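You operate a simulated robot arm through the tools that you are given. There is no shell and no other tool.

The job below is to be done with a simulated robot arm. You get a single attempt, and the scene is never put back.

TASK
Wipe up the flour under the plain canister on the ledge.
Fine: stand the canister back there; use the blue cloth and put it back where it lay. Set down upright: plain canister. What is to be rubbed or washed off counts as gone when no trace of it is left.

It is judged by the outcome, as a careful person would: the job done as asked, and still so three seconds after it is handed in. It fails if anything else is knocked over, pushed out of place, dropped, spilled or broken. Flat cloth is picked up by pressing the open fingertips on it (5 to 10 N) and closing them slowly along it; thin cloth reads only 2 to 8 mm in the jaws.

THE ROBOT
A 7-joint arm with a three-finger gripper, fixed in place. Base frame: the origin is on the floor under the middle of its stand, x ahead of it, y to its left, z up; the work surface is at about z = 0.8. Units: m, degrees, N and s.
It reaches about 1.342 m from its shoulder. Its first joint turns from -166.0 to 166.0 degrees. Payload 2.69 kg.
The TCP is the grasp point between the finger pads, 0.03 m short of the fingertips. In the tool frame z runs along the fingers and y along their closing line. The gripper opens to 0.128 m; its body begins 0.117 m behind the TCP.
Orientation is told as [roll, pitch, yaw] about the base's x, y, z axes, in that order, counted from this pose: with the fingers straight down and closing along the base's y, the tool's x points along the base's -x, its y along +y and its z along -z.

THE INTERFACE
- The arm moves only by the tool drive_tool. Its arguments are lists of equal length, an entry for each row: "grip": the finger opening in m, from 0 to 0.128; "translation": the shift along the tool's x, y, z in m, a list of three; "dr": the turn, a rotation vector about the tool's x, y, z in degrees, a list of three. In form: {"grip": [grip, ...], "translation": [[dx, dy, dz], ...], "dr": [[wx, wy, wz], ...]}. A call has 1 to 20 rows; each row shifts and turns the commanded pose from where the row before left it, along the tool's axes as they then stand. Each row takes 0.2 s and may step no farther than 0.05 m and 8.6 degrees from the row before; otherwise, or with a gripper value out of range, the whole call is refused. A pose out of reach is approached as far as the arm can. The call stops where the force on the tool passes 40 N (or 10 N more than at its start, if that is more) or the arm is blocked; 0.2 s more then pass. Each finger travels about 0.127 m/s and halts on what it meets, pressing with about 21 N; the grip force reading is that of the motor and also rises with nothing between the fingers. The clock runs only during rows and for 0.2 s after the last one: add rows that do not move to give the fingers time. The reply holds the time, the measured pose of the TCP, the force on the tool along the base axes, the opening and the grip force, in the units named above and with some noise, with the torque about the TCP (base axes, N m) and any sound that the robot's microphone picked up.
- Cameras (640 x 400 px; columns grow to the right, rows downward): "scene" is fixed at [0.2122, -0.5108, 1.8066]; the picture's right is [0.29, -0.96, 0.00], its down [-0.63, -0.19, -0.75] and it looks along [0.72, 0.22, -0.66] (base axes); focal length 324 px, centre (320, 200). "wrist" rides on the gripper at [0.058, 0.054, -0.131] in the tool frame; the picture's right is [-0.68, 0.74, 0.00], its down [-0.62, -0.57, -0.55] and it looks along [-0.40, -0.37, 0.84] (tool axes); focal length 234 px, centre (320, 200).
- camera(camera): a new picture of that camera. No time passes.
- slide_trunk(by): moves the trunk up (or, below 0, down) by that many m; the arm rides with it, the base frame stays. It gives what a move gives, with no picture.
- locate(camera, pixels): for up to 12 pixels [column, row] of the newest picture of that camera ("zoom" is the newest enlarged one), the place [x, y, z] in the base frame of the surface seen there, good to about 0.002 m, but the place of the scene camera against the robot may be out by one fixed shift of up to 0.018 m in any direction. No time passes.
- inspect(camera, box): a new picture of the part [left, top, right, bottom] of that camera's present view, enlarged. No time passes.
- job_done(): hands the job in; it is judged then, once.

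Leave the gripper open and the arm clear of the work at the hand-in unless told otherwise.

The tools are called after "Call:" as a command line: name --argument value ..., lists and objects as JSON in quotes. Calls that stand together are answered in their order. drive_tool: Moves the arm, as the interface text tells. Its arguments: {"type":"object","properties":{"grip":{"type":"array","items":{"type":"number"}},"translation":{"type":"array","items":{"type":"array","items":{"type":"number"}}},"dr":{"type":"array","items":{"type":"array","items":{"type":"number"}}}},"required":["grip","translation","dr"]} The other tools are called the same way: slide_trunk (by) moves the trunk up or down; camera (camera) takes a picture; locate (camera, pixels) gives the place of the surface under pixels of a picture; inspect (camera, box) takes an enlarged picture of a part of a camera's view; job_done () hands the job in.

At the start:

```text
time: 0.0
position: [0.6768, -0.0841, 1.4924]
ee_rot: [0.0, 0.1, -0.1]
wrist_force: [0.0, -0.2, -0.9]
moment: [0.03, -0.03, 0.01]
finger_gap: 0.1279
finger_force: 0.0
trunk travel left (down, up): [-0.225, 0.125]
```

scene: 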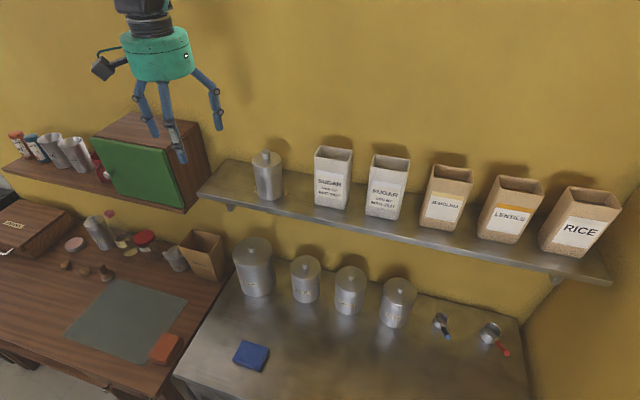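
wrist: 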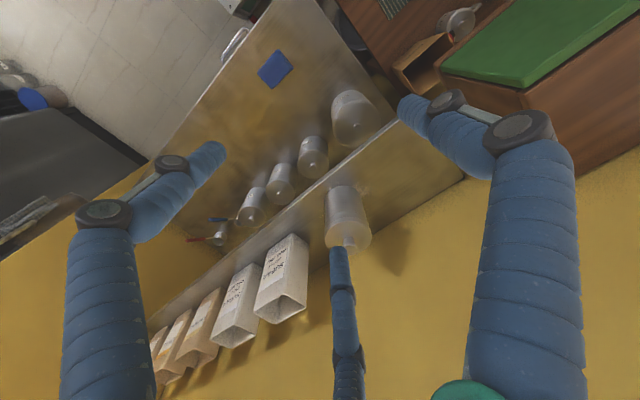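

I see a plain canister at about (268,175) on the metal ledge, and a blue cloth at about (251,355) on the counter. I'll enlarge both and look at the other canisters.

Call:
inspect --camera "scene" --box '[200, 130, 360, 230]'

Call:
inspect --camera "wrist" --box '[220, 20, 420, 270]'

Call:
inspect --camera "scene" --box '[180, 230, 440, 392]'

```text
4.00 times, centred on (280, 180) of scene
```

zoom: 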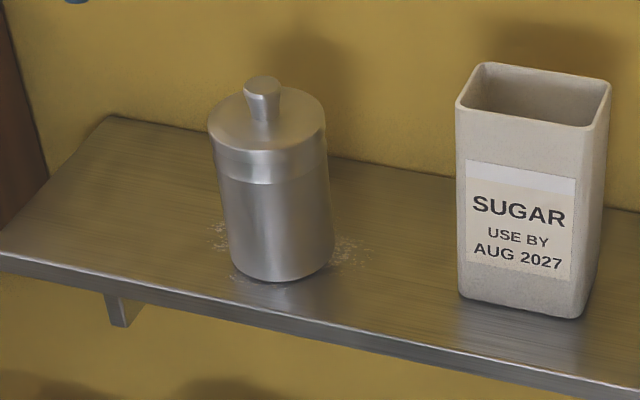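

```text
1.60 times, centred on (320, 145) of wrist
```

zoom: 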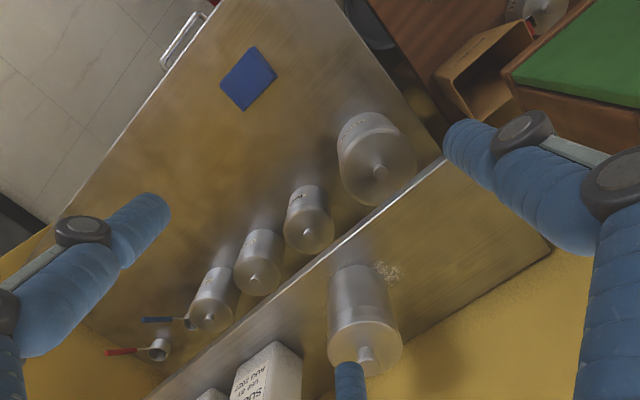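

```text
2.46 times, centred on (310, 311) of scene
```

zoom: 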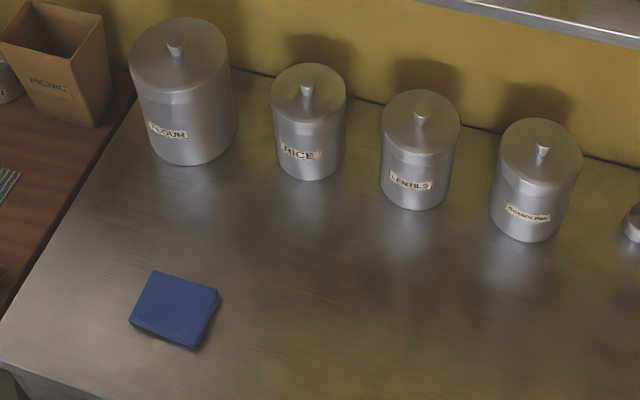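

I'll measure the canister, the flour, the ledge and the cloth in both cameras' frames, so I can also work out the scene camera's shift.

Call:
locate --camera "scene" --pixels '[[265, 151], [259, 160], [280, 158], [271, 199], [255, 189], [286, 193], [230, 165], [205, 195], [264, 207], [330, 150], [316, 205], [346, 210]]'

Call:
locate --camera "scene" --pixels '[[243, 341], [268, 347], [261, 371], [233, 361], [251, 355], [225, 350], [275, 365], [258, 290], [254, 245], [305, 265], [287, 298], [320, 330]]'

Call:
locate --camera "wrist" --pixels '[[349, 241], [340, 236], [362, 236], [345, 195], [360, 188], [276, 51], [292, 66], [273, 88], [259, 70], [275, 69], [363, 158], [300, 100]]'

```text
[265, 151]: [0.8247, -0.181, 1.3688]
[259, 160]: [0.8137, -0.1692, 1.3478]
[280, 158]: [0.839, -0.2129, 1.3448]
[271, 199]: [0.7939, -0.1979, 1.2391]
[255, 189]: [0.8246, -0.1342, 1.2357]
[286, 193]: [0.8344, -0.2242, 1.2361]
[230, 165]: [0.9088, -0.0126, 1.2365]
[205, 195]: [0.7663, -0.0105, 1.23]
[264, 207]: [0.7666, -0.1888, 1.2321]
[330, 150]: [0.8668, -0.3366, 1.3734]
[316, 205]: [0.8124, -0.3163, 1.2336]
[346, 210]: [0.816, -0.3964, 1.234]
```

```text
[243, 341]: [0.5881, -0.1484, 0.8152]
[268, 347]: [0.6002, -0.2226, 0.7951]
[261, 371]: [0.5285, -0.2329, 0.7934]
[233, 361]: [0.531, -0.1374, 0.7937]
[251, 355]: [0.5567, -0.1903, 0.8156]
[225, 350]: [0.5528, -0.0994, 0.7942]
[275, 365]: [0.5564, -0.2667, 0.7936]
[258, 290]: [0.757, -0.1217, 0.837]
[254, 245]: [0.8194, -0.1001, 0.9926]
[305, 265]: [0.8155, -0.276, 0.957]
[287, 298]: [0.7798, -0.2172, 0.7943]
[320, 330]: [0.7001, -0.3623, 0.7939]
```

```text
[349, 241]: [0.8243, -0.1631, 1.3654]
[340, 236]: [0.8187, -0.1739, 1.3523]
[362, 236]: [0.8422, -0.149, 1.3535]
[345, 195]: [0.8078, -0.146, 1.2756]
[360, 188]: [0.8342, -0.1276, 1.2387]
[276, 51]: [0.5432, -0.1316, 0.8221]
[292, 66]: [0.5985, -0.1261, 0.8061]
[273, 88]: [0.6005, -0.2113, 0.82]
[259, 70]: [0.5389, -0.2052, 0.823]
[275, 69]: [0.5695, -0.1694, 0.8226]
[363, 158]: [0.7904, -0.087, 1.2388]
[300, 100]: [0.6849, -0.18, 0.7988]
```

The wrist camera reads the counter at about z 0.799 and the ledge at about z 1.239. The scene camera is off by roughly 1 to 2 cm. I'll enlarge the wrist view around the canister to find its axis exactly.

Call:
inspect --camera "wrist" --box '[300, 150, 412, 270]'

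```text
3.33 times, centred on (356, 210) of wrist
```

zoom: 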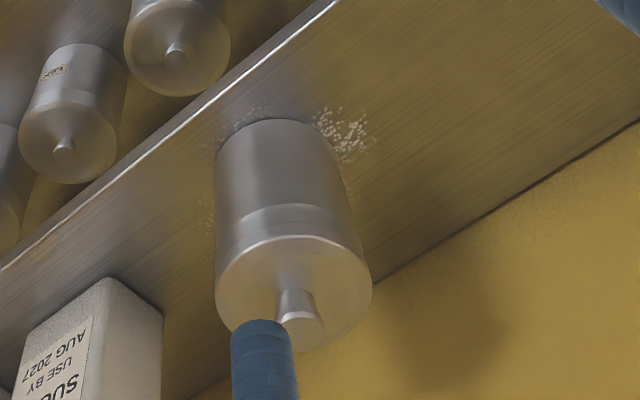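

Call:
locate --camera "zoom" --pixels '[[300, 318], [222, 275], [290, 242], [367, 290], [300, 215], [270, 125], [345, 130], [237, 122], [335, 5], [45, 245], [400, 262], [370, 135]]'

Call:
locate --camera "zoom" --pixels '[[210, 190], [206, 220], [350, 110], [320, 345], [285, 130], [225, 140], [335, 165], [100, 300], [160, 315], [320, 25], [250, 80], [600, 140]]'

```text
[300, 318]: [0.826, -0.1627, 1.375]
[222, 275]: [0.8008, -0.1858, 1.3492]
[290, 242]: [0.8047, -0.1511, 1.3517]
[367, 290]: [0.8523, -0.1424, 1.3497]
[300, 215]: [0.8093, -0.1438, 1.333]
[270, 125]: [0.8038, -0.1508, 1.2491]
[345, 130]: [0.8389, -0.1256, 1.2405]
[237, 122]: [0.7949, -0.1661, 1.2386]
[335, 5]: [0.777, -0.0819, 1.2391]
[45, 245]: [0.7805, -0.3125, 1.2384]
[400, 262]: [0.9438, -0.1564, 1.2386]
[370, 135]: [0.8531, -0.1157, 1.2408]
```

```text
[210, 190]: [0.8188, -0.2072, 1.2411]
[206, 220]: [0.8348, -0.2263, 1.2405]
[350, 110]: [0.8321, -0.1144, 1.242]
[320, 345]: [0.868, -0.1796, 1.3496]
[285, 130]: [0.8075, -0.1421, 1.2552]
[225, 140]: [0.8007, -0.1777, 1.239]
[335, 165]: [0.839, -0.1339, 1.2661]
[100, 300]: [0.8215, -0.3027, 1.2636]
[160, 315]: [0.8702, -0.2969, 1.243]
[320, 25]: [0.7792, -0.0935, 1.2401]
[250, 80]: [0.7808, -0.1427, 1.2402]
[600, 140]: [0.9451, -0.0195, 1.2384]
```

From the lid rim points the canister axis is at about (0.833, -0.172) with radius 0.036. The lid top is at z 1.35, the knob top at 1.375 and the ledge at 1.239. The ledge runs from x 0.776 to the wall at 0.945. I'll move level with open fingers to stand over the canister, with the fingertips at 1.46, well above the knob.

Call:
drive_tool --grip '[0.128, 0.128, 0.128, 0.128, 0.128, 0.128]' --translation '[[-0.03, -0.017, 0], [-0.035, -0.02, 0], [-0.035, -0.02, 0], [-0.031, -0.017, 0], [-0.025, -0.014, 0], [0, 0, 0]]' --dr '[[0, 0, 0], [0, 0, 0], [0, 0, 0], [0, 0, 0], [0, 0, 0], [0, 0, 0]]'

Call:
camera --camera "wrist"

Call:
camera --camera "scene"

```text
time: 1.4
position: [0.8332, -0.1717, 1.4911]
ee_rot: [0.0, 0.0, -0.1]
wrist_force: [0.4, -0.3, 0.3]
moment: [0.07, 0.03, -0.02]
finger_gap: 0.1279
finger_force: 0.1
trunk travel left (down, up): [-0.225, 0.125]
```

```text
taken
```

wrist: 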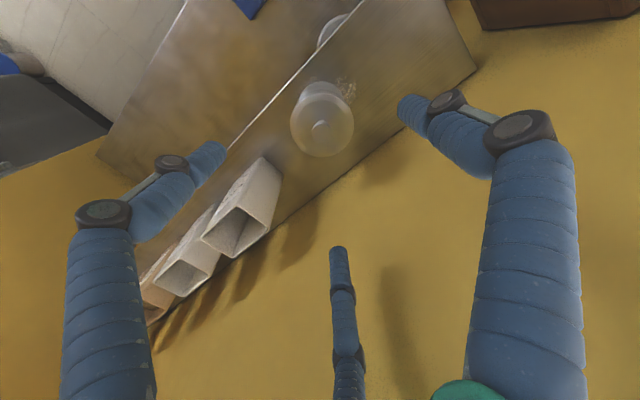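

```text
taken
```

scene: 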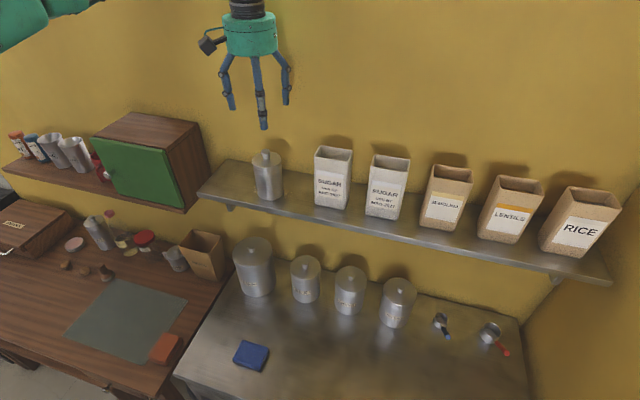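

The gripper is above the canister, which shows at about (322,118) in the wrist view. I'll check the axis once more from this better angle before going down.

Call:
inspect --camera "wrist" --box '[262, 66, 392, 166]'

```text
4.00 times, centred on (327, 116) of wrist
```

zoom: 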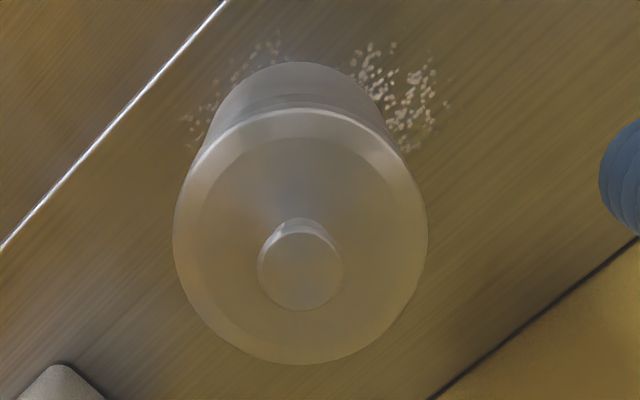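

Call:
locate --camera "zoom" --pixels '[[303, 272], [178, 230], [424, 235], [300, 113], [300, 360], [215, 330], [390, 325], [205, 140], [445, 105], [185, 120], [262, 42], [375, 48]]'

Call:
locate --camera "zoom" --pixels '[[600, 270], [60, 370], [200, 30], [100, 140], [285, 85], [340, 90], [390, 120], [225, 120], [615, 190], [200, 200]]'

```text
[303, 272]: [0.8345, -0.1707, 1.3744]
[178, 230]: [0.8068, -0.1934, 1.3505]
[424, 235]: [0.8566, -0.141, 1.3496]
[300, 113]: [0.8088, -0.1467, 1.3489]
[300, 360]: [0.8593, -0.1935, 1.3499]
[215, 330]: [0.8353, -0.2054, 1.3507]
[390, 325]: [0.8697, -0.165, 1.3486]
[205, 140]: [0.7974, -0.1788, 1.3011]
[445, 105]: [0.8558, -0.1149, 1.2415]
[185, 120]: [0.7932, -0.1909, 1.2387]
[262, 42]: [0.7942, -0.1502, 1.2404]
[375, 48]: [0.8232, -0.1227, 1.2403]
```

```text
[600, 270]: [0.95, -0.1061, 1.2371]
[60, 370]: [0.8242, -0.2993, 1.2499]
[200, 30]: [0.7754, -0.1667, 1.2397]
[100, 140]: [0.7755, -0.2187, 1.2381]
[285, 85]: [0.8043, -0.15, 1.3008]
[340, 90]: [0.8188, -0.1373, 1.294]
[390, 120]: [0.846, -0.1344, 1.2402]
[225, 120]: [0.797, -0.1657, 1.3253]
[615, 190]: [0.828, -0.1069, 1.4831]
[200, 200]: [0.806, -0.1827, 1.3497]
```

The axis is confirmed at about (0.834, -0.1705), and I'll note that as the place to put it back. I'll go straight down until the TCP is at z 1.285, with the pads on the body below the lid seam and the fingertips 16 mm above the ledge.

Call:
drive_tool --grip '[0.128, 0.128, 0.128, 0.128, 0.128, 0.128, 0.128, 0.128, 0.128]' --translation '[[-0.001, 0.001, 0.02], [0, 0, 0.03], [0, 0, 0.03], [0, 0, 0.03], [0, 0, 0.03], [0, 0, 0.03], [0, 0, 0.02], [0, 0, 0.016], [0, 0, 0]]' --dr '[[0, 0, 0], [0, 0, 0], [0, 0, 0], [0, 0, 0], [0, 0, 0], [0, 0, 0], [0, 0, 0], [0, 0, 0], [0, 0, 0]]'

Call:
camera --camera "wrist"

Call:
inspect --camera "scene" --box '[190, 60, 350, 220]'

```text
time: 3.4
position: [0.8338, -0.1725, 1.2854]
ee_rot: [0.1, 0.0, 0.0]
wrist_force: [0.6, 0.1, -0.1]
moment: [0.0, 0.02, 0.0]
finger_gap: 0.1279
finger_force: 0.0
trunk travel left (down, up): [-0.225, 0.125]
```

```text
taken
```

wrist: 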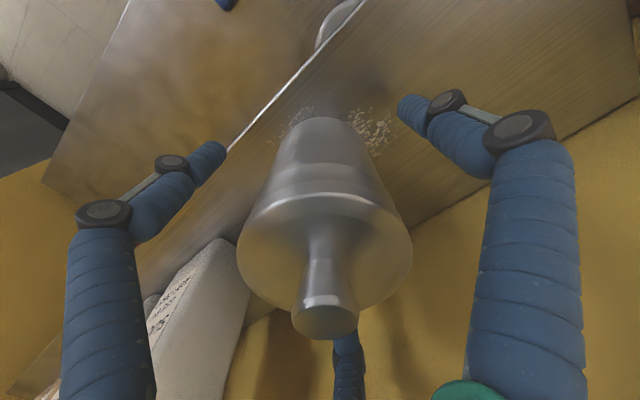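

```text
2.50 times, centred on (270, 140) of scene
```

zoom: 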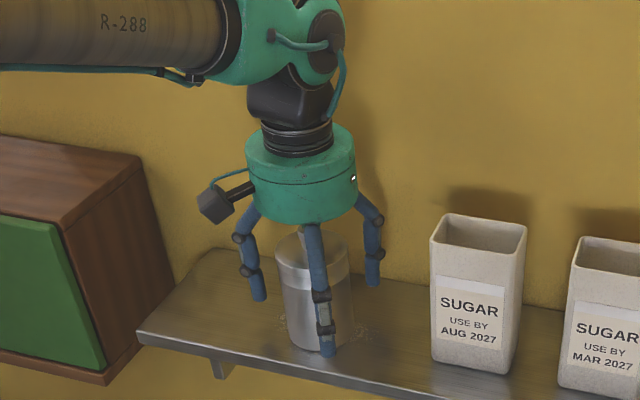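

The three fingers stand around the body with nothing touched. I'll close them slowly onto the canister.

Call:
drive_tool --grip '[0.115, 0.105, 0.095, 0.087, 0.081, 0.077, 0.074, 0.071, 0.067, 0.062, 0.056, 0.05, 0.05]' --translation '[[0, 0, 0], [0, 0, 0], [0, 0, 0], [0, 0, 0], [0, 0, 0], [0, 0, 0], [0, 0, 0], [0, 0, 0], [0, 0, 0], [0, 0, 0], [0, 0, 0], [0, 0, 0], [0, 0, 0]]' --dr '[[0, 0, 0], [0, 0, 0], [0, 0, 0], [0, 0, 0], [0, 0, 0], [0, 0, 0], [0, 0, 0], [0, 0, 0], [0, 0, 0], [0, 0, 0], [0, 0, 0], [0, 0, 0], [0, 0, 0]]'

Call:
camera --camera "wrist"

Call:
inspect --camera "scene" --box '[190, 60, 350, 220]'

```text
time: 6.2
position: [0.8336, -0.1716, 1.2858]
ee_rot: [0.0, 0.1, -0.2]
wrist_force: [1.6, 0.4, 2.4]
moment: [-0.01, -0.03, 0.01]
finger_gap: 0.0672
finger_force: 20.8
trunk travel left (down, up): [-0.225, 0.125]
```

```text
taken
```

wrist: 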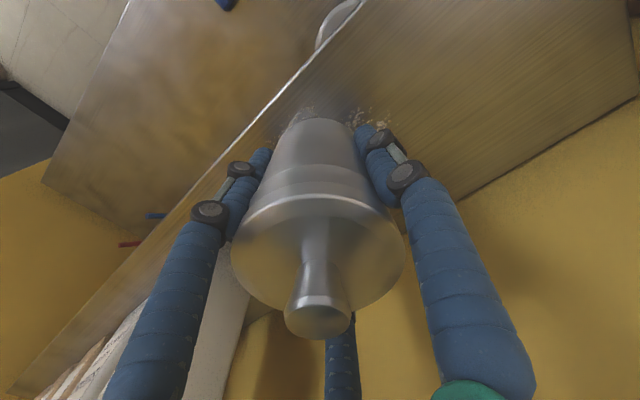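

```text
2.50 times, centred on (270, 140) of scene
```

zoom: 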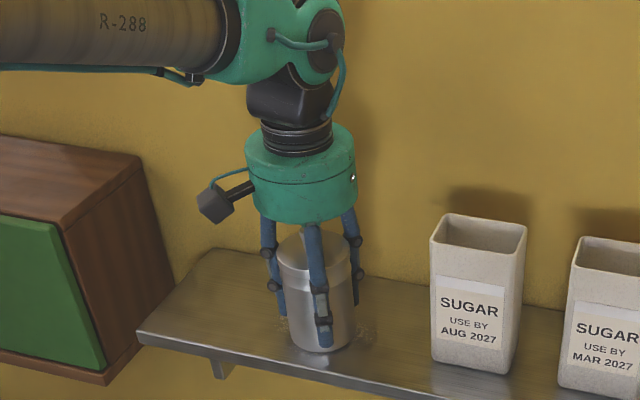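

It's held, with a gap of 0.067 and a motor force of 21 N. I'll lift straight up slowly and check the weight and that the lid stays on.

Call:
drive_tool --grip '[0.05, 0.05, 0.05, 0.05, 0.05, 0.05]' --translation '[[0, 0, -0.005], [0, 0, -0.01], [0, 0, -0.015], [0, 0, -0.015], [0, 0, -0.015], [0, 0, 0]]' --dr '[[0, 0, 0], [0, 0, 0], [0, 0, 0], [0, 0, 0], [0, 0, 0], [0, 0, 0]]'

Call:
camera --camera "wrist"

Call:
inspect --camera "scene" --box '[190, 60, 350, 220]'

```text
time: 7.6
position: [0.8339, -0.171, 1.3463]
ee_rot: [0.0, -0.1, -0.1]
wrist_force: [0.1, -0.8, -3.1]
moment: [0.03, -0.02, 0.04]
finger_gap: 0.067
finger_force: 20.9
trunk travel left (down, up): [-0.225, 0.125]
```

```text
taken
```

wrist: 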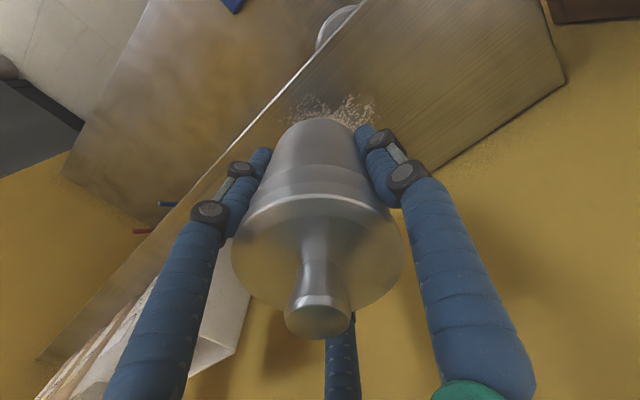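

```text
2.50 times, centred on (270, 140) of scene
```

zoom: 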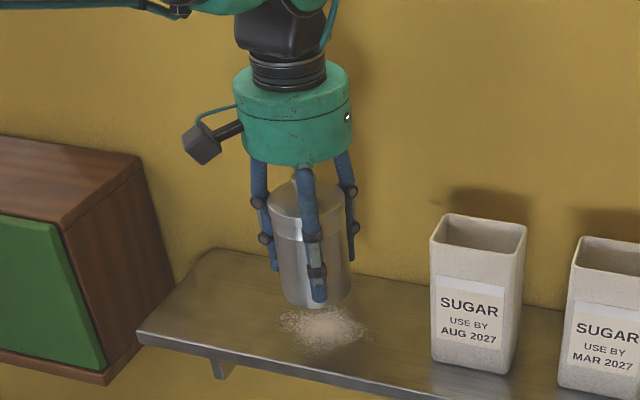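

The canister is up and level, weighs about 3 N, and has its lid on. The flour is a patch on the ledge at about (322,327) in the zoomed view. I'll raise it above the packets, bring it back towards the robot, and then move right over the empty counter at about (0.60, -0.40).

Call:
drive_tool --grip '[0.05, 0.05, 0.05, 0.05, 0.05, 0.05, 0.05, 0.05, 0.05, 0.05, 0.05, 0.05, 0.05, 0.05, 0.05, 0.05, 0.05, 0.05]' --translation '[[0, 0, -0.02], [0, 0, -0.025], [0, 0, -0.015], [0.015, 0, 0], [0.03, 0, 0], [0.035, 0, 0], [0.035, 0, 0], [0.035, 0, 0], [0.035, 0, 0], [0.03, 0, 0], [0.019, -0.01, 0], [0, -0.03, 0], [0, -0.04, 0], [0, -0.04, 0], [0, -0.04, 0], [0, -0.04, 0], [0, -0.029, 0], [0, 0, 0]]' --dr '[[0, 0, 0], [0, 0, 0], [0, 0, 0], [0, 0, 0], [0, 0, 0], [0, 0, 0], [0, 0, 0], [0, 0, 0], [0, 0, 0], [0, 0, 0], [0, 0, 0], [0, 0, 0], [0, 0, 0], [0, 0, 0], [0, 0, 0], [0, 0, 0], [0, 0, 0], [0, 0, 0]]'

Call:
camera --camera "scene"

Call:
camera --camera "wrist"

```text
time: 11.4
position: [0.5999, -0.4011, 1.4062]
ee_rot: [-0.1, 0.1, 0.1]
wrist_force: [-0.2, -0.5, -3.2]
moment: [0.08, 0.01, 0.04]
finger_gap: 0.0668
finger_force: 20.8
trunk travel left (down, up): [-0.225, 0.125]
```

```text
taken
```

scene: 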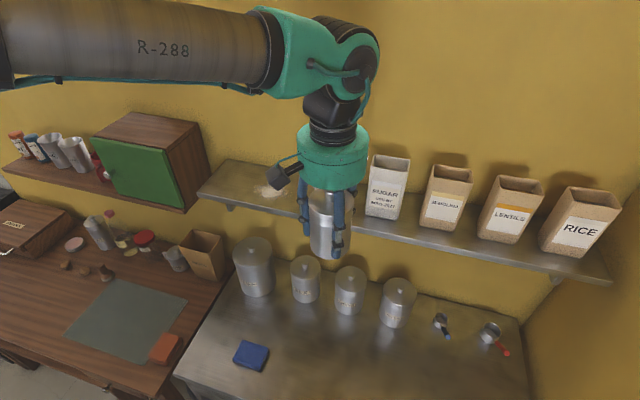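

```text
taken
```

wrist: 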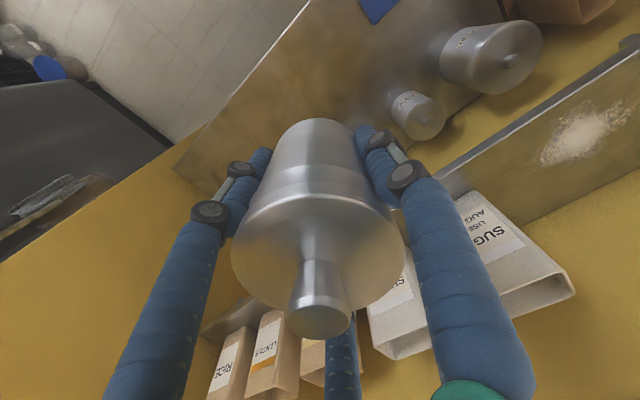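

The flour patch is fully visible now, at about (268,190) in the scene and (585,135) in the wrist view. I'll measure its extent before going on.

Call:
inspect --camera "wrist" --box '[530, 80, 640, 190]'

Call:
locate --camera "wrist" --pixels '[[545, 155], [565, 162], [585, 135], [600, 110], [618, 112], [628, 125], [600, 150], [575, 115], [550, 138]]'

```text
3.64 times, centred on (585, 135) of wrist
```

zoom: 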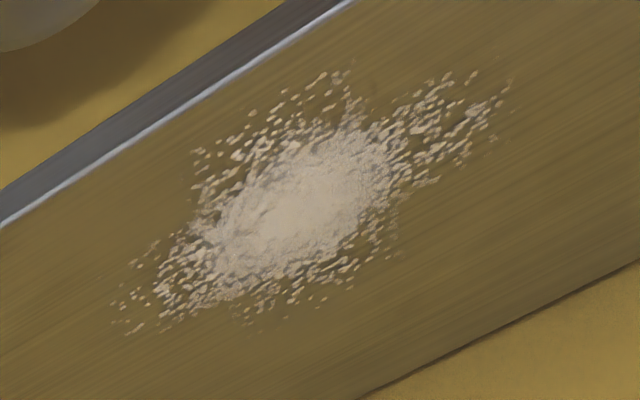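

```text
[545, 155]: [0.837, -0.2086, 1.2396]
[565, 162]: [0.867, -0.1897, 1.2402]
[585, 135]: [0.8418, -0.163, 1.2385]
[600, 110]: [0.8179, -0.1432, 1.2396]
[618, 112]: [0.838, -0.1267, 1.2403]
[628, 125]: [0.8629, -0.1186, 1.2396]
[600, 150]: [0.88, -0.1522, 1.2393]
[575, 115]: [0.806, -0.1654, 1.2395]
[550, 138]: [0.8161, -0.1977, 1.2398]
```

Call:
locate --camera "zoom" --pixels '[[115, 305], [140, 330], [240, 315], [320, 295], [395, 250], [460, 160], [510, 85], [470, 75], [335, 75], [250, 115], [195, 155], [140, 255]]'

Call:
locate --camera "zoom" --pixels '[[300, 195], [100, 175], [300, 40], [400, 380], [600, 280]]'

```text
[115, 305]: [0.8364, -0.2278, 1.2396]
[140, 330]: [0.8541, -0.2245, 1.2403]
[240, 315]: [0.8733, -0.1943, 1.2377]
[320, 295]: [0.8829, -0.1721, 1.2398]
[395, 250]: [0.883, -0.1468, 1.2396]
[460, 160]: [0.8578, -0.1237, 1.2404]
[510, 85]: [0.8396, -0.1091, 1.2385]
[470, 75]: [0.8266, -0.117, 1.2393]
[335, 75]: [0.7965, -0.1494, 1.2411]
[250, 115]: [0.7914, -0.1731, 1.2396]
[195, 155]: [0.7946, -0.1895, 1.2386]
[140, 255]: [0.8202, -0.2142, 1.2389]
```

```text
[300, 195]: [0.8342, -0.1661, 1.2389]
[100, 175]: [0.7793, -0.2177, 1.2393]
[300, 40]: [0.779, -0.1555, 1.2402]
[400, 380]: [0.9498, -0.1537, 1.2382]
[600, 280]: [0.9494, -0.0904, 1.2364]
```

The flour spans x 0.79 to 0.885 and y -0.23 to -0.107. I'll lower the canister towards the counter, stopping 3 cm short to look.

Call:
drive_tool --grip '[0.05, 0.05, 0.05, 0.05, 0.05, 0.05, 0.05, 0.05, 0.05, 0.05, 0.05, 0.05, 0.05, 0.05, 0.05, 0.05]' --translation '[[0, 0, 0.02], [0, 0, 0.035], [0, 0, 0.04], [0, 0, 0.04], [0, 0, 0.04], [0, 0, 0.04], [0, 0, 0.04], [0, 0, 0.04], [0, 0, 0.04], [0, 0, 0.04], [0, 0, 0.04], [0, 0, 0.04], [0, 0, 0.035], [0, 0, 0.025], [0, 0, 0.015], [0, 0, 0]]' --dr '[[0, 0, 0], [0, 0, 0], [0, 0, 0], [0, 0, 0], [0, 0, 0], [0, 0, 0], [0, 0, 0], [0, 0, 0], [0, 0, 0], [0, 0, 0], [0, 0, 0], [0, 0, 0], [0, 0, 0], [0, 0, 0], [0, 0, 0], [0, 0, 0]]'

Call:
camera --camera "scene"

Call:
camera --camera "wrist"

```text
time: 14.8
position: [0.5995, -0.4012, 0.8772]
ee_rot: [0.0, -0.1, -0.2]
wrist_force: [-0.1, 0.6, -3.7]
moment: [0.02, 0.03, -0.01]
finger_gap: 0.0672
finger_force: 20.6
trunk travel left (down, up): [-0.225, 0.125]
```

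```text
taken
```

scene: 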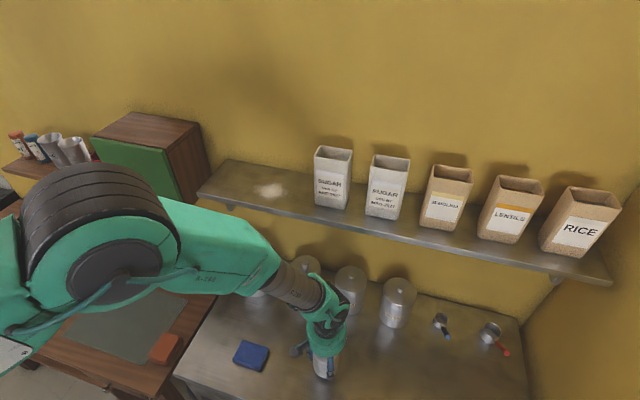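

```text
taken
```

wrist: 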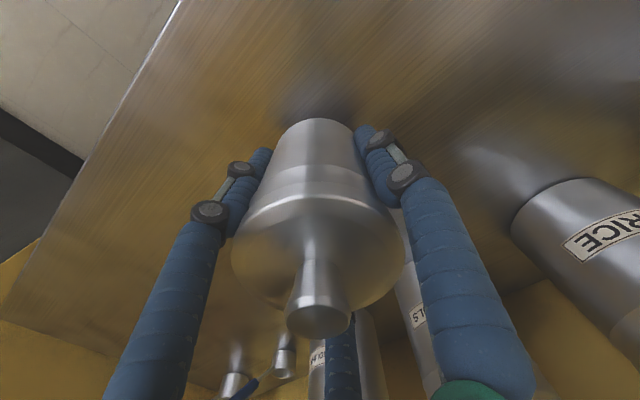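

The space below is clear. I'll lower the last 3 cm in small steps and watch for contact, which should come at a TCP height of about 0.846.

Call:
drive_tool --grip '[0.05, 0.05, 0.05, 0.05, 0.05, 0.05]' --translation '[[0, 0, 0.01], [0, 0, 0.008], [0, 0, 0.006], [0, 0, 0.003], [0, 0, 0.002], [0, 0, 0]]' --dr '[[0, 0, 0], [0, 0, 0], [0, 0, 0], [0, 0, 0], [0, 0, 0], [0, 0, 0]]'

```text
time: 16.2
position: [0.5994, -0.4007, 0.8476]
ee_rot: [0.0, 0.1, -0.1]
wrist_force: [-0.2, 0.8, -2.0]
moment: [-0.04, 0.0, -0.02]
finger_gap: 0.0674
finger_force: 21.5
trunk travel left (down, up): [-0.225, 0.125]
```

The weight on the wrist has started to fall, from -3.7 to -2.0 N. I'll go down 1 mm at a time until it's seated.

Call:
drive_tool --grip '[0.05, 0.05, 0.05, 0.05]' --translation '[[0, 0, 0.001], [0, 0, 0.001], [0, 0, 0], [0, 0, 0]]' --dr '[[0, 0, 0], [0, 0, 0], [0, 0, 0], [0, 0, 0]]'

Call:
inspect --camera "scene" --box '[220, 300, 400, 400]'

```text
time: 17.2
position: [0.5988, -0.4001, 0.8466]
ee_rot: [-0.1, -0.2, -0.2]
wrist_force: [-3.7, -1.7, 15.7]
moment: [-0.14, 0.23, 0.0]
finger_gap: 0.0672
finger_force: 21.0
trunk travel left (down, up): [-0.225, 0.125]
```

```text
3.56 times, centred on (310, 350) of scene
```

zoom: 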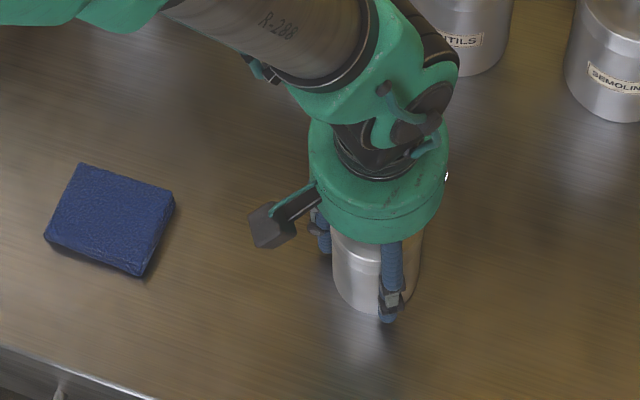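

It's seated, pressing with about 16 N. I'll ease up 1 mm and open the fingers slowly.

Call:
drive_tool --grip '[0.05, 0.05, 0.062, 0.068, 0.072, 0.078, 0.086, 0.096, 0.106, 0.116, 0.128, 0.128]' --translation '[[0, 0, -0.001], [0, 0, 0], [0, 0, 0], [0, 0, 0], [0, 0, 0], [0, 0, 0], [0, 0, 0], [0, 0, 0], [0, 0, 0], [0, 0, 0], [0, 0, 0], [0, 0, 0]]' --dr '[[0, 0, 0], [0, 0, 0], [0, 0, 0], [0, 0, 0], [0, 0, 0], [0, 0, 0], [0, 0, 0], [0, 0, 0], [0, 0, 0], [0, 0, 0], [0, 0, 0], [0, 0, 0]]'

Call:
camera --camera "wrist"

```text
time: 19.8
position: [0.5991, -0.4001, 0.846]
ee_rot: [0.0, 0.0, -0.1]
wrist_force: [-0.7, -0.9, -0.7]
moment: [0.0, -0.01, -0.01]
finger_gap: 0.1278
finger_force: 0.1
trunk travel left (down, up): [-0.225, 0.125]
```

```text
taken
```

wrist: 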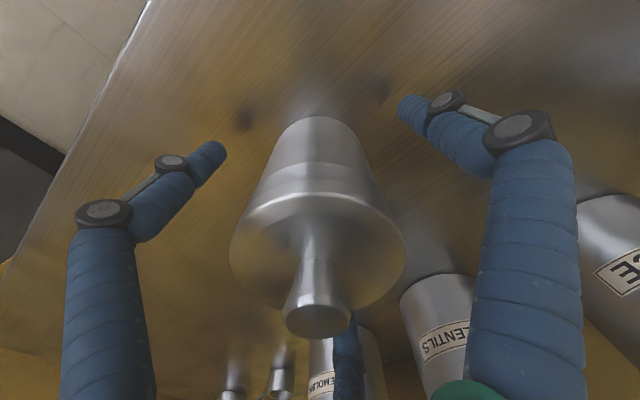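

The canister stands free. I'll go straight up to z about 1.05, then across to over the blue cloth.

Call:
drive_tool --grip '[0.128, 0.128, 0.128, 0.128, 0.128, 0.128, 0.128, 0.128, 0.128, 0.128, 0.128, 0.128, 0.128, 0.128, 0.128]' --translation '[[0, 0, -0.015], [0, 0, -0.03], [0, 0, -0.04], [0, 0, -0.04], [0, 0, -0.04], [0, 0, -0.04], [0, 0, -0.025], [0.003, 0.02, 0], [0.006, 0.04, 0], [0.006, 0.04, 0], [0.005, 0.04, 0], [0.005, 0.04, 0], [0.004, 0.035, 0], [0, 0.015, 0], [0, 0, 0]]' --dr '[[0, 0, 0], [0, 0, 0], [0, 0, 0], [0, 0, 0], [0, 0, 0], [0, 0, 0], [0, 0, 0], [0, 0, 0], [0, 0, 0], [0, 0, 0], [0, 0, 0], [0, 0, 0], [0, 0, 0], [0, 0, 0], [0, 0, 0]]'

Call:
camera --camera "wrist"

Call:
camera --camera "scene"

```text
time: 23.0
position: [0.5699, -0.1698, 1.0774]
ee_rot: [0.0, 0.1, -0.1]
wrist_force: [0.0, -0.3, -0.7]
moment: [0.0, 0.02, -0.01]
finger_gap: 0.1278
finger_force: 0.0
trunk travel left (down, up): [-0.225, 0.125]
```

```text
taken
```

wrist: 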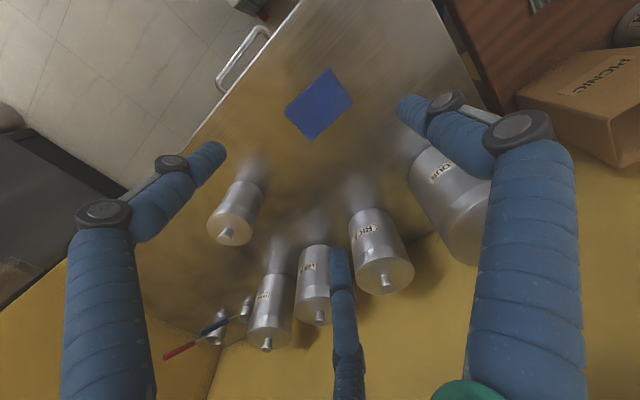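

```text
taken
```

scene: 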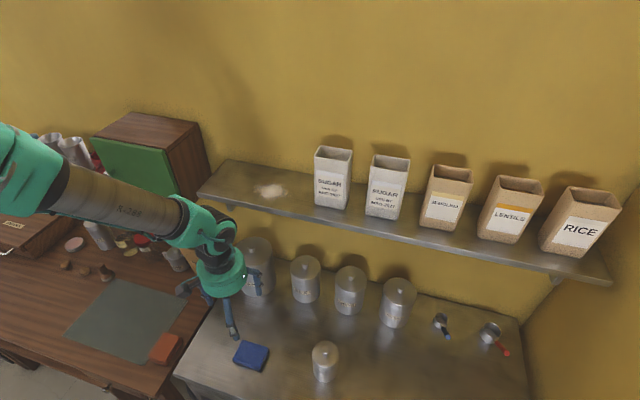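

The canister stands on the counter at about (325,362). The cloth shows at about (320,103) in the wrist view, so I'll enlarge it and measure its corners and thickness.

Call:
inspect --camera "wrist" --box '[270, 55, 370, 155]'

```text
4.00 times, centred on (320, 105) of wrist
```

zoom: 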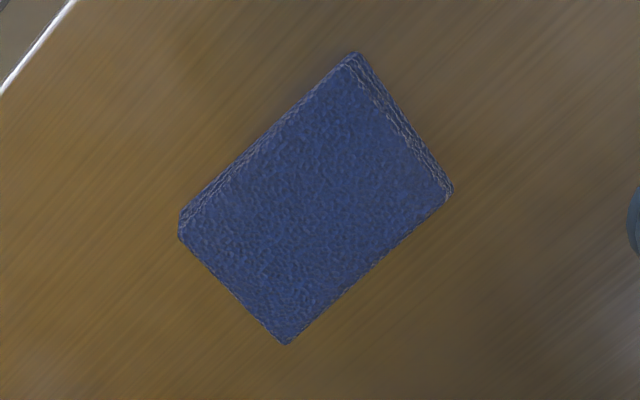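

Call:
locate --camera "zoom" --pixels '[[348, 62], [184, 232], [286, 340], [446, 192], [315, 210], [178, 212], [360, 54], [453, 188], [150, 200], [500, 180], [280, 375], [40, 50]]'

Call:
locate --camera "zoom" --pixels '[[250, 150], [370, 260], [230, 280], [400, 130], [260, 125], [420, 120]]'

```text
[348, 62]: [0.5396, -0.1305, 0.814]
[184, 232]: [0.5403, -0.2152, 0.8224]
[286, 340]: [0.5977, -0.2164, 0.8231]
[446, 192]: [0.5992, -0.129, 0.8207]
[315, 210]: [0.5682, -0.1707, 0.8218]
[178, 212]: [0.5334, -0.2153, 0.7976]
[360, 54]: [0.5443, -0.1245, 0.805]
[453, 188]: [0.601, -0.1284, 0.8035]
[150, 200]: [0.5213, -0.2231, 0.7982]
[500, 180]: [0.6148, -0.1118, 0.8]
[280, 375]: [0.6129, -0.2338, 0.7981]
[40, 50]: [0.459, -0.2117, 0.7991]
```

```text
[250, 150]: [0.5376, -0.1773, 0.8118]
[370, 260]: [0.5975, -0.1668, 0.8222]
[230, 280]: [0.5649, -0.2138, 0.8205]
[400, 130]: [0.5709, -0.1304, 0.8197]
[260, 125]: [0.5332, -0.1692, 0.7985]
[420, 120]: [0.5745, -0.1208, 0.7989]
```

The cloth is a folded pad: x 0.539 to 0.599, y -0.216 to -0.129, about 23 mm thick (z 0.799 to 0.822), centre (0.569, -0.1725). I'll note that as its home. The fingers close radially at 120°, with the thumb at +y. Centring at y -0.164 lets all three meet the pad's sides together. I'll go down around it to just above.

Call:
drive_tool --grip '[0.128, 0.128, 0.128, 0.128, 0.128, 0.128, 0.128, 0.128]' --translation '[[0.001, 0.006, 0.02], [0, 0, 0.04], [0, 0, 0.04], [0, 0, 0.04], [0, 0, 0.04], [0, 0, 0.03], [0, 0, 0.017], [0, 0, 0]]' --dr '[[0, 0, 0], [0, 0, 0], [0, 0, 0], [0, 0, 0], [0, 0, 0], [0, 0, 0], [0, 0, 0], [0, 0, 0]]'

Call:
camera --camera "wrist"

Call:
inspect --camera "scene" --box '[170, 290, 346, 400]'

```text
time: 24.8
position: [0.5694, -0.1643, 0.8497]
ee_rot: [0.0, -0.1, -0.1]
wrist_force: [0.2, 0.2, -1.2]
moment: [0.04, 0.01, 0.01]
finger_gap: 0.128
finger_force: 0.0
trunk travel left (down, up): [-0.225, 0.125]
```

```text
taken
```

wrist: 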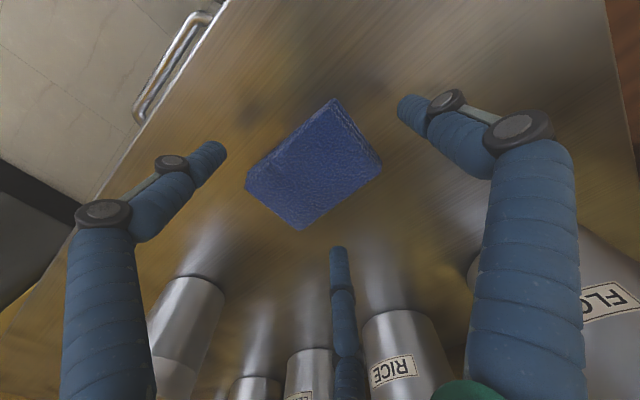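

```text
3.64 times, centred on (258, 345) of scene
```

zoom: 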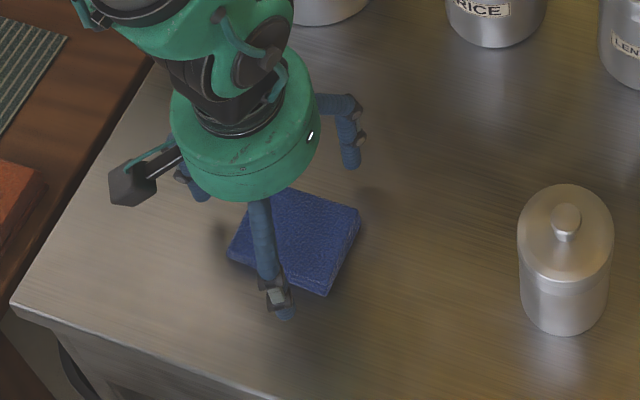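

The pad sits between the three fingers with clear space all round. I'll lower the fingertips to about 5 mm above the counter, then close slowly while watching the gap and force.

Call:
drive_tool --grip '[0.128, 0.128, 0.115, 0.105, 0.095, 0.088, 0.083, 0.079, 0.076, 0.073, 0.073]' --translation '[[0, 0, 0.008], [0, 0, 0.007], [0, 0, 0], [0, 0, 0], [0, 0, 0], [0, 0, 0], [0, 0, 0], [0, 0, 0], [0, 0, 0], [0, 0, 0], [0, 0, 0]]' --dr '[[0, 0, 0], [0, 0, 0], [0, 0, 0], [0, 0, 0], [0, 0, 0], [0, 0, 0], [0, 0, 0], [0, 0, 0], [0, 0, 0], [0, 0, 0], [0, 0, 0]]'

Call:
camera --camera "wrist"

```text
time: 27.2
position: [0.5688, -0.1651, 0.8341]
ee_rot: [0.0, 0.0, -0.2]
wrist_force: [0.0, 1.1, 2.3]
moment: [0.13, 0.03, -0.03]
finger_gap: 0.0773
finger_force: 21.2
trunk travel left (down, up): [-0.225, 0.125]
```

```text
taken
```

wrist: 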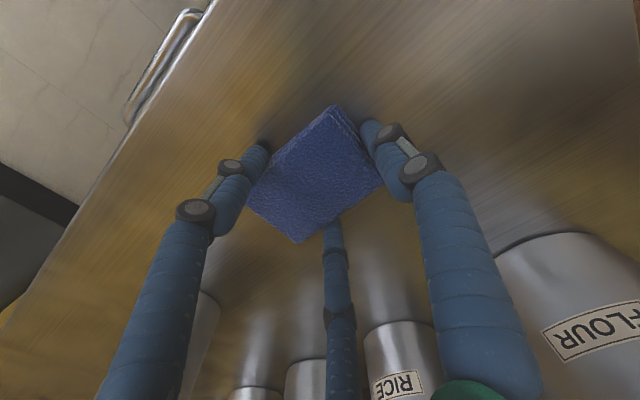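

The fingers met the pad at a gap of 0.077 with 21 N, so the pad is firm. I'll set the command a little tighter for a steady hold, then lift a centimetre as a test.

Call:
drive_tool --grip '[0.068, 0.062, 0.06, 0.06, 0.06, 0.06, 0.06]' --translation '[[0, 0, 0], [0, 0, 0], [0, 0, 0], [0, 0, -0.003], [0, 0, -0.005], [0, 0, -0.005], [0, 0, 0]]' --dr '[[0, 0, 0], [0, 0, 0], [0, 0, 0], [0, 0, 0], [0, 0, 0], [0, 0, 0], [0, 0, 0]]'

Call:
camera --camera "wrist"

Call:
inspect --camera "scene" --box '[170, 290, 346, 400]'

```text
time: 28.8
position: [0.5684, -0.164, 0.847]
ee_rot: [0.1, 0.1, -0.1]
wrist_force: [0.5, 0.1, -0.2]
moment: [-0.01, 0.01, -0.02]
finger_gap: 0.077
finger_force: 21.0
trunk travel left (down, up): [-0.225, 0.125]
```

```text
taken
```

wrist: 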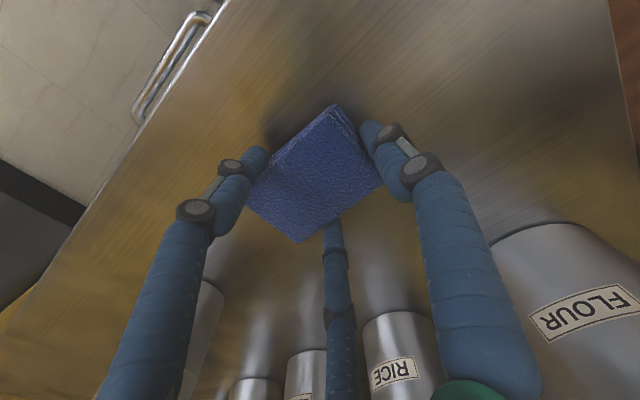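

```text
3.64 times, centred on (258, 345) of scene
```

zoom: 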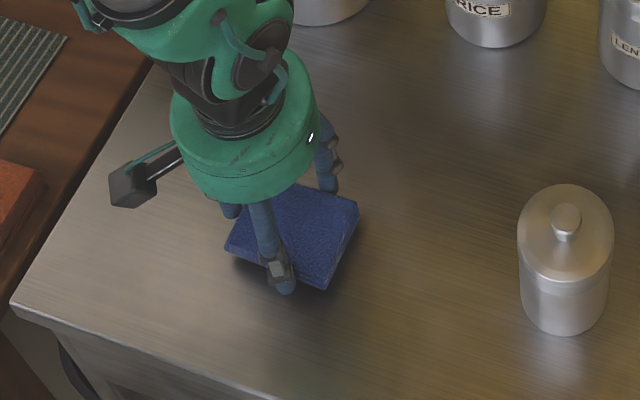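

The pad lifted cleanly and hangs level, with its bottom about 35 mm below the TCP. I'll go straight up to z about 1.35, clear of the ledge edge at x 0.776.

Call:
drive_tool --grip '[0.06, 0.06, 0.06, 0.06, 0.06, 0.06, 0.06, 0.06, 0.06, 0.06, 0.06, 0.06, 0.06, 0.06, 0.06]' --translation '[[0, 0, -0.015], [0, 0, -0.03], [0, 0, -0.04], [0, 0, -0.04], [0, 0, -0.04], [0, 0, -0.04], [0, 0, -0.04], [0, 0, -0.04], [0, 0, -0.04], [0, 0, -0.04], [0, 0, -0.04], [0, 0, -0.04], [0, 0, -0.035], [0, 0, -0.023], [0, 0, 0]]' --dr '[[0, 0, 0], [0, 0, 0], [0, 0, 0], [0, 0, 0], [0, 0, 0], [0, 0, 0], [0, 0, 0], [0, 0, 0], [0, 0, 0], [0, 0, 0], [0, 0, 0], [0, 0, 0], [0, 0, 0], [0, 0, 0], [0, 0, 0]]'

Call:
camera --camera "wrist"

Call:
camera --camera "scene"

```text
time: 32.0
position: [0.5699, -0.1656, 1.3494]
ee_rot: [0.1, 0.0, -0.1]
wrist_force: [0.5, 0.2, -0.8]
moment: [0.01, -0.03, -0.03]
finger_gap: 0.0771
finger_force: 21.6
trunk travel left (down, up): [-0.225, 0.125]
```

```text
taken
```

wrist: 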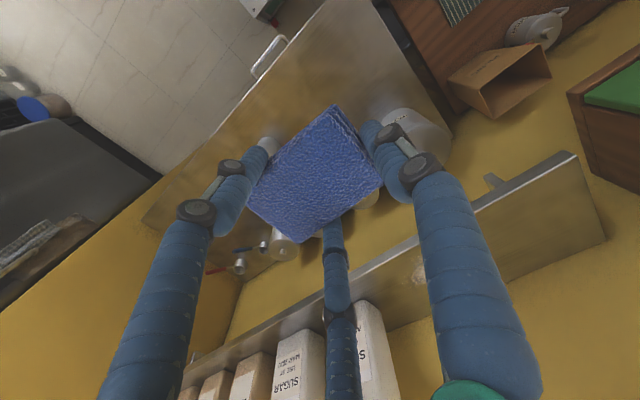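

```text
taken
```

scene: 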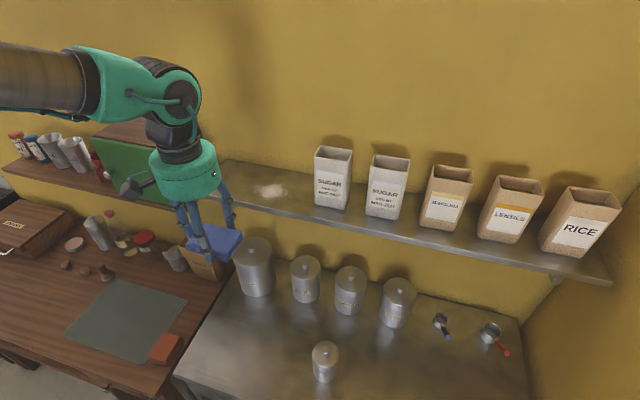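

The pad is held steadily and the flour at (270,190) is clear. I'll move forward level until the pad's centre is over the flour, at TCP (0.838, -0.160).

Call:
drive_tool --grip '[0.06, 0.06, 0.06, 0.06, 0.06, 0.06, 0.06, 0.06, 0.06, 0.06]' --translation '[[-0.02, 0.005, 0], [-0.035, 0, 0], [-0.035, 0, 0], [-0.035, 0, 0], [-0.035, 0, 0], [-0.035, 0, 0], [-0.035, 0, 0], [-0.025, 0, 0], [-0.013, 0, 0], [0, 0, 0]]' --dr '[[0, 0, 0], [0, 0, 0], [0, 0, 0], [0, 0, 0], [0, 0, 0], [0, 0, 0], [0, 0, 0], [0, 0, 0], [0, 0, 0], [0, 0, 0]]'

Call:
camera --camera "wrist"

Call:
camera --camera "scene"

```text
time: 34.2
position: [0.8375, -0.1594, 1.3497]
ee_rot: [0.0, 0.0, 0.0]
wrist_force: [0.6, -0.2, -0.3]
moment: [-0.02, -0.01, 0.01]
finger_gap: 0.0771
finger_force: 21.9
trunk travel left (down, up): [-0.225, 0.125]
```

```text
taken
```

wrist: 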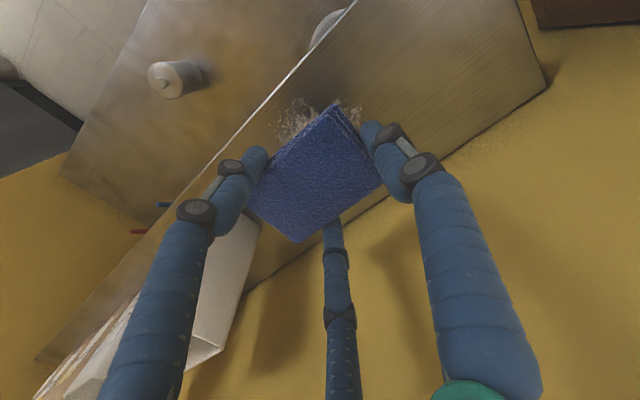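

```text
taken
```

scene: 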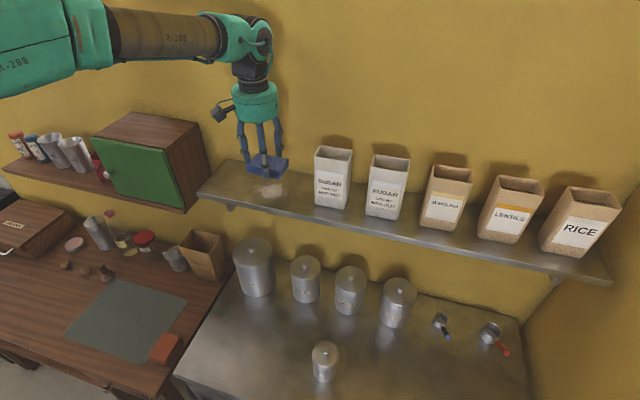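

The pad is over the flour. I'll lower to about 1 cm above the ledge, then feel for contact in 1 to 2 mm steps.

Call:
drive_tool --grip '[0.06, 0.06, 0.06, 0.06, 0.06, 0.06, 0.06]' --translation '[[0, 0, 0.02], [0, 0, 0.025], [0, 0, 0.017], [0, 0, 0.006], [0, 0, 0.004], [0, 0, 0.002], [0, 0, 0]]' --dr '[[0, 0, 0], [0, 0, 0], [0, 0, 0], [0, 0, 0], [0, 0, 0], [0, 0, 0], [0, 0, 0]]'

```text
time: 35.8
position: [0.8379, -0.1597, 1.2758]
ee_rot: [0.0, 0.0, 0.0]
wrist_force: [-0.9, 0.1, -1.3]
moment: [0.04, 0.02, -0.01]
finger_gap: 0.0771
finger_force: 21.1
trunk travel left (down, up): [-0.225, 0.125]
```

There's no contact yet at z 1.276. I'll continue down in 1 mm steps.

Call:
drive_tool --grip '[0.06, 0.06, 0.06]' --translation '[[0, 0, 0.001], [0, 0, 0.001], [0, 0, 0]]' --dr '[[0, 0, 0], [0, 0, 0], [0, 0, 0]]'

```text
time: 36.6
position: [0.8387, -0.1597, 1.2737]
ee_rot: [0.0, -0.1, -0.1]
wrist_force: [0.3, -0.2, 0.1]
moment: [0.02, -0.05, -0.04]
finger_gap: 0.0773
finger_force: 21.2
trunk travel left (down, up): [-0.225, 0.125]
```

Call:
drive_tool --grip '[0.06, 0.06]' --translation '[[0, 0, 0.001], [0, 0, 0]]' --dr '[[0, 0, 0], [0, 0, 0]]'

```text
time: 37.2
position: [0.8371, -0.1599, 1.274]
ee_rot: [0.1, -0.2, -0.1]
wrist_force: [0.8, 0.6, 7.0]
moment: [0.05, 0.07, 0.0]
finger_gap: 0.0769
finger_force: 21.3
trunk travel left (down, up): [-0.225, 0.125]
```

The pad is pressing with 7 N. I'll wipe in slow strokes along the ledge, first through the middle, then the front strip, then the back strip, keeping the pad between x 0.782 and 0.895, on the ledge and off the wall.

Call:
drive_tool --grip '[0.06, 0.06, 0.06, 0.06, 0.06, 0.06, 0.06, 0.06, 0.06, 0.06, 0.06, 0.06, 0.06, 0.06, 0.06, 0.06, 0.06, 0.06, 0.06, 0.06]' --translation '[[0, -0.012, 0], [0, -0.012, 0], [0, 0.015, 0], [0, 0.015, 0], [0, 0.015, 0], [0, 0.015, 0], [0.013, 0, 0], [0.012, 0, 0], [0, -0.015, 0], [0, -0.015, 0], [0, -0.015, 0], [0, -0.015, 0], [-0.013, 0, 0], [-0.013, 0, 0], [-0.013, 0, 0], [-0.013, 0, 0], [0, 0.015, 0], [0, 0.015, 0], [0, 0.015, 0], [0, 0.015, 0]]' --dr '[[0, 0, 0], [0, 0, 0], [0, 0, 0], [0, 0, 0], [0, 0, 0], [0, 0, 0], [0, 0, 0], [0, 0, 0], [0, 0, 0], [0, 0, 0], [0, 0, 0], [0, 0, 0], [0, 0, 0], [0, 0, 0], [0, 0, 0], [0, 0, 0], [0, 0, 0], [0, 0, 0], [0, 0, 0], [0, 0, 0]]'

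Call:
camera --camera "wrist"

Call:
inspect --camera "scene" --box '[190, 100, 350, 220]'

```text
time: 41.4
position: [0.8635, -0.1233, 1.2728]
ee_rot: [0.0, 0.1, 0.0]
wrist_force: [0.7, 2.7, 3.9]
moment: [-0.12, 0.02, 0.01]
finger_gap: 0.0768
finger_force: 21.6
trunk travel left (down, up): [-0.225, 0.125]
```

```text
taken
```

wrist: 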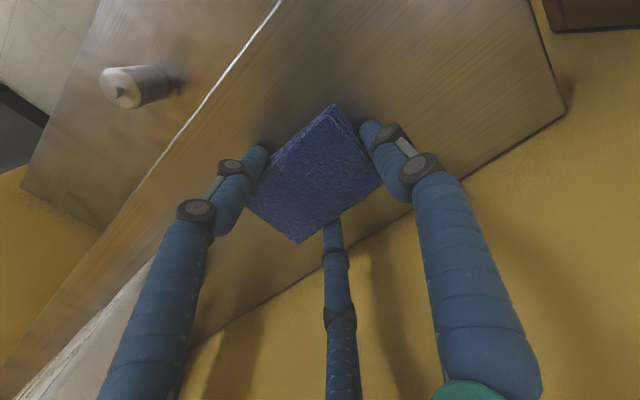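

```text
3.33 times, centred on (270, 160) of scene
```

zoom: 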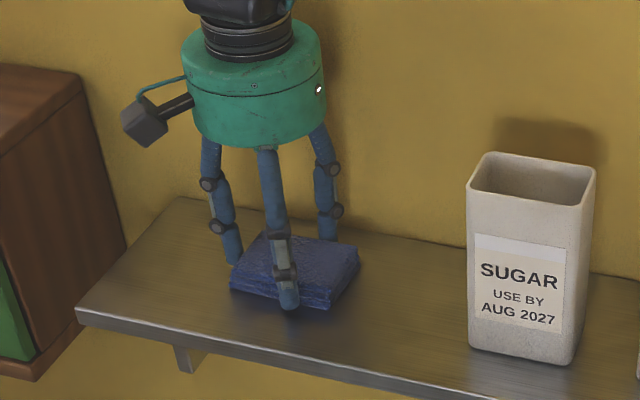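

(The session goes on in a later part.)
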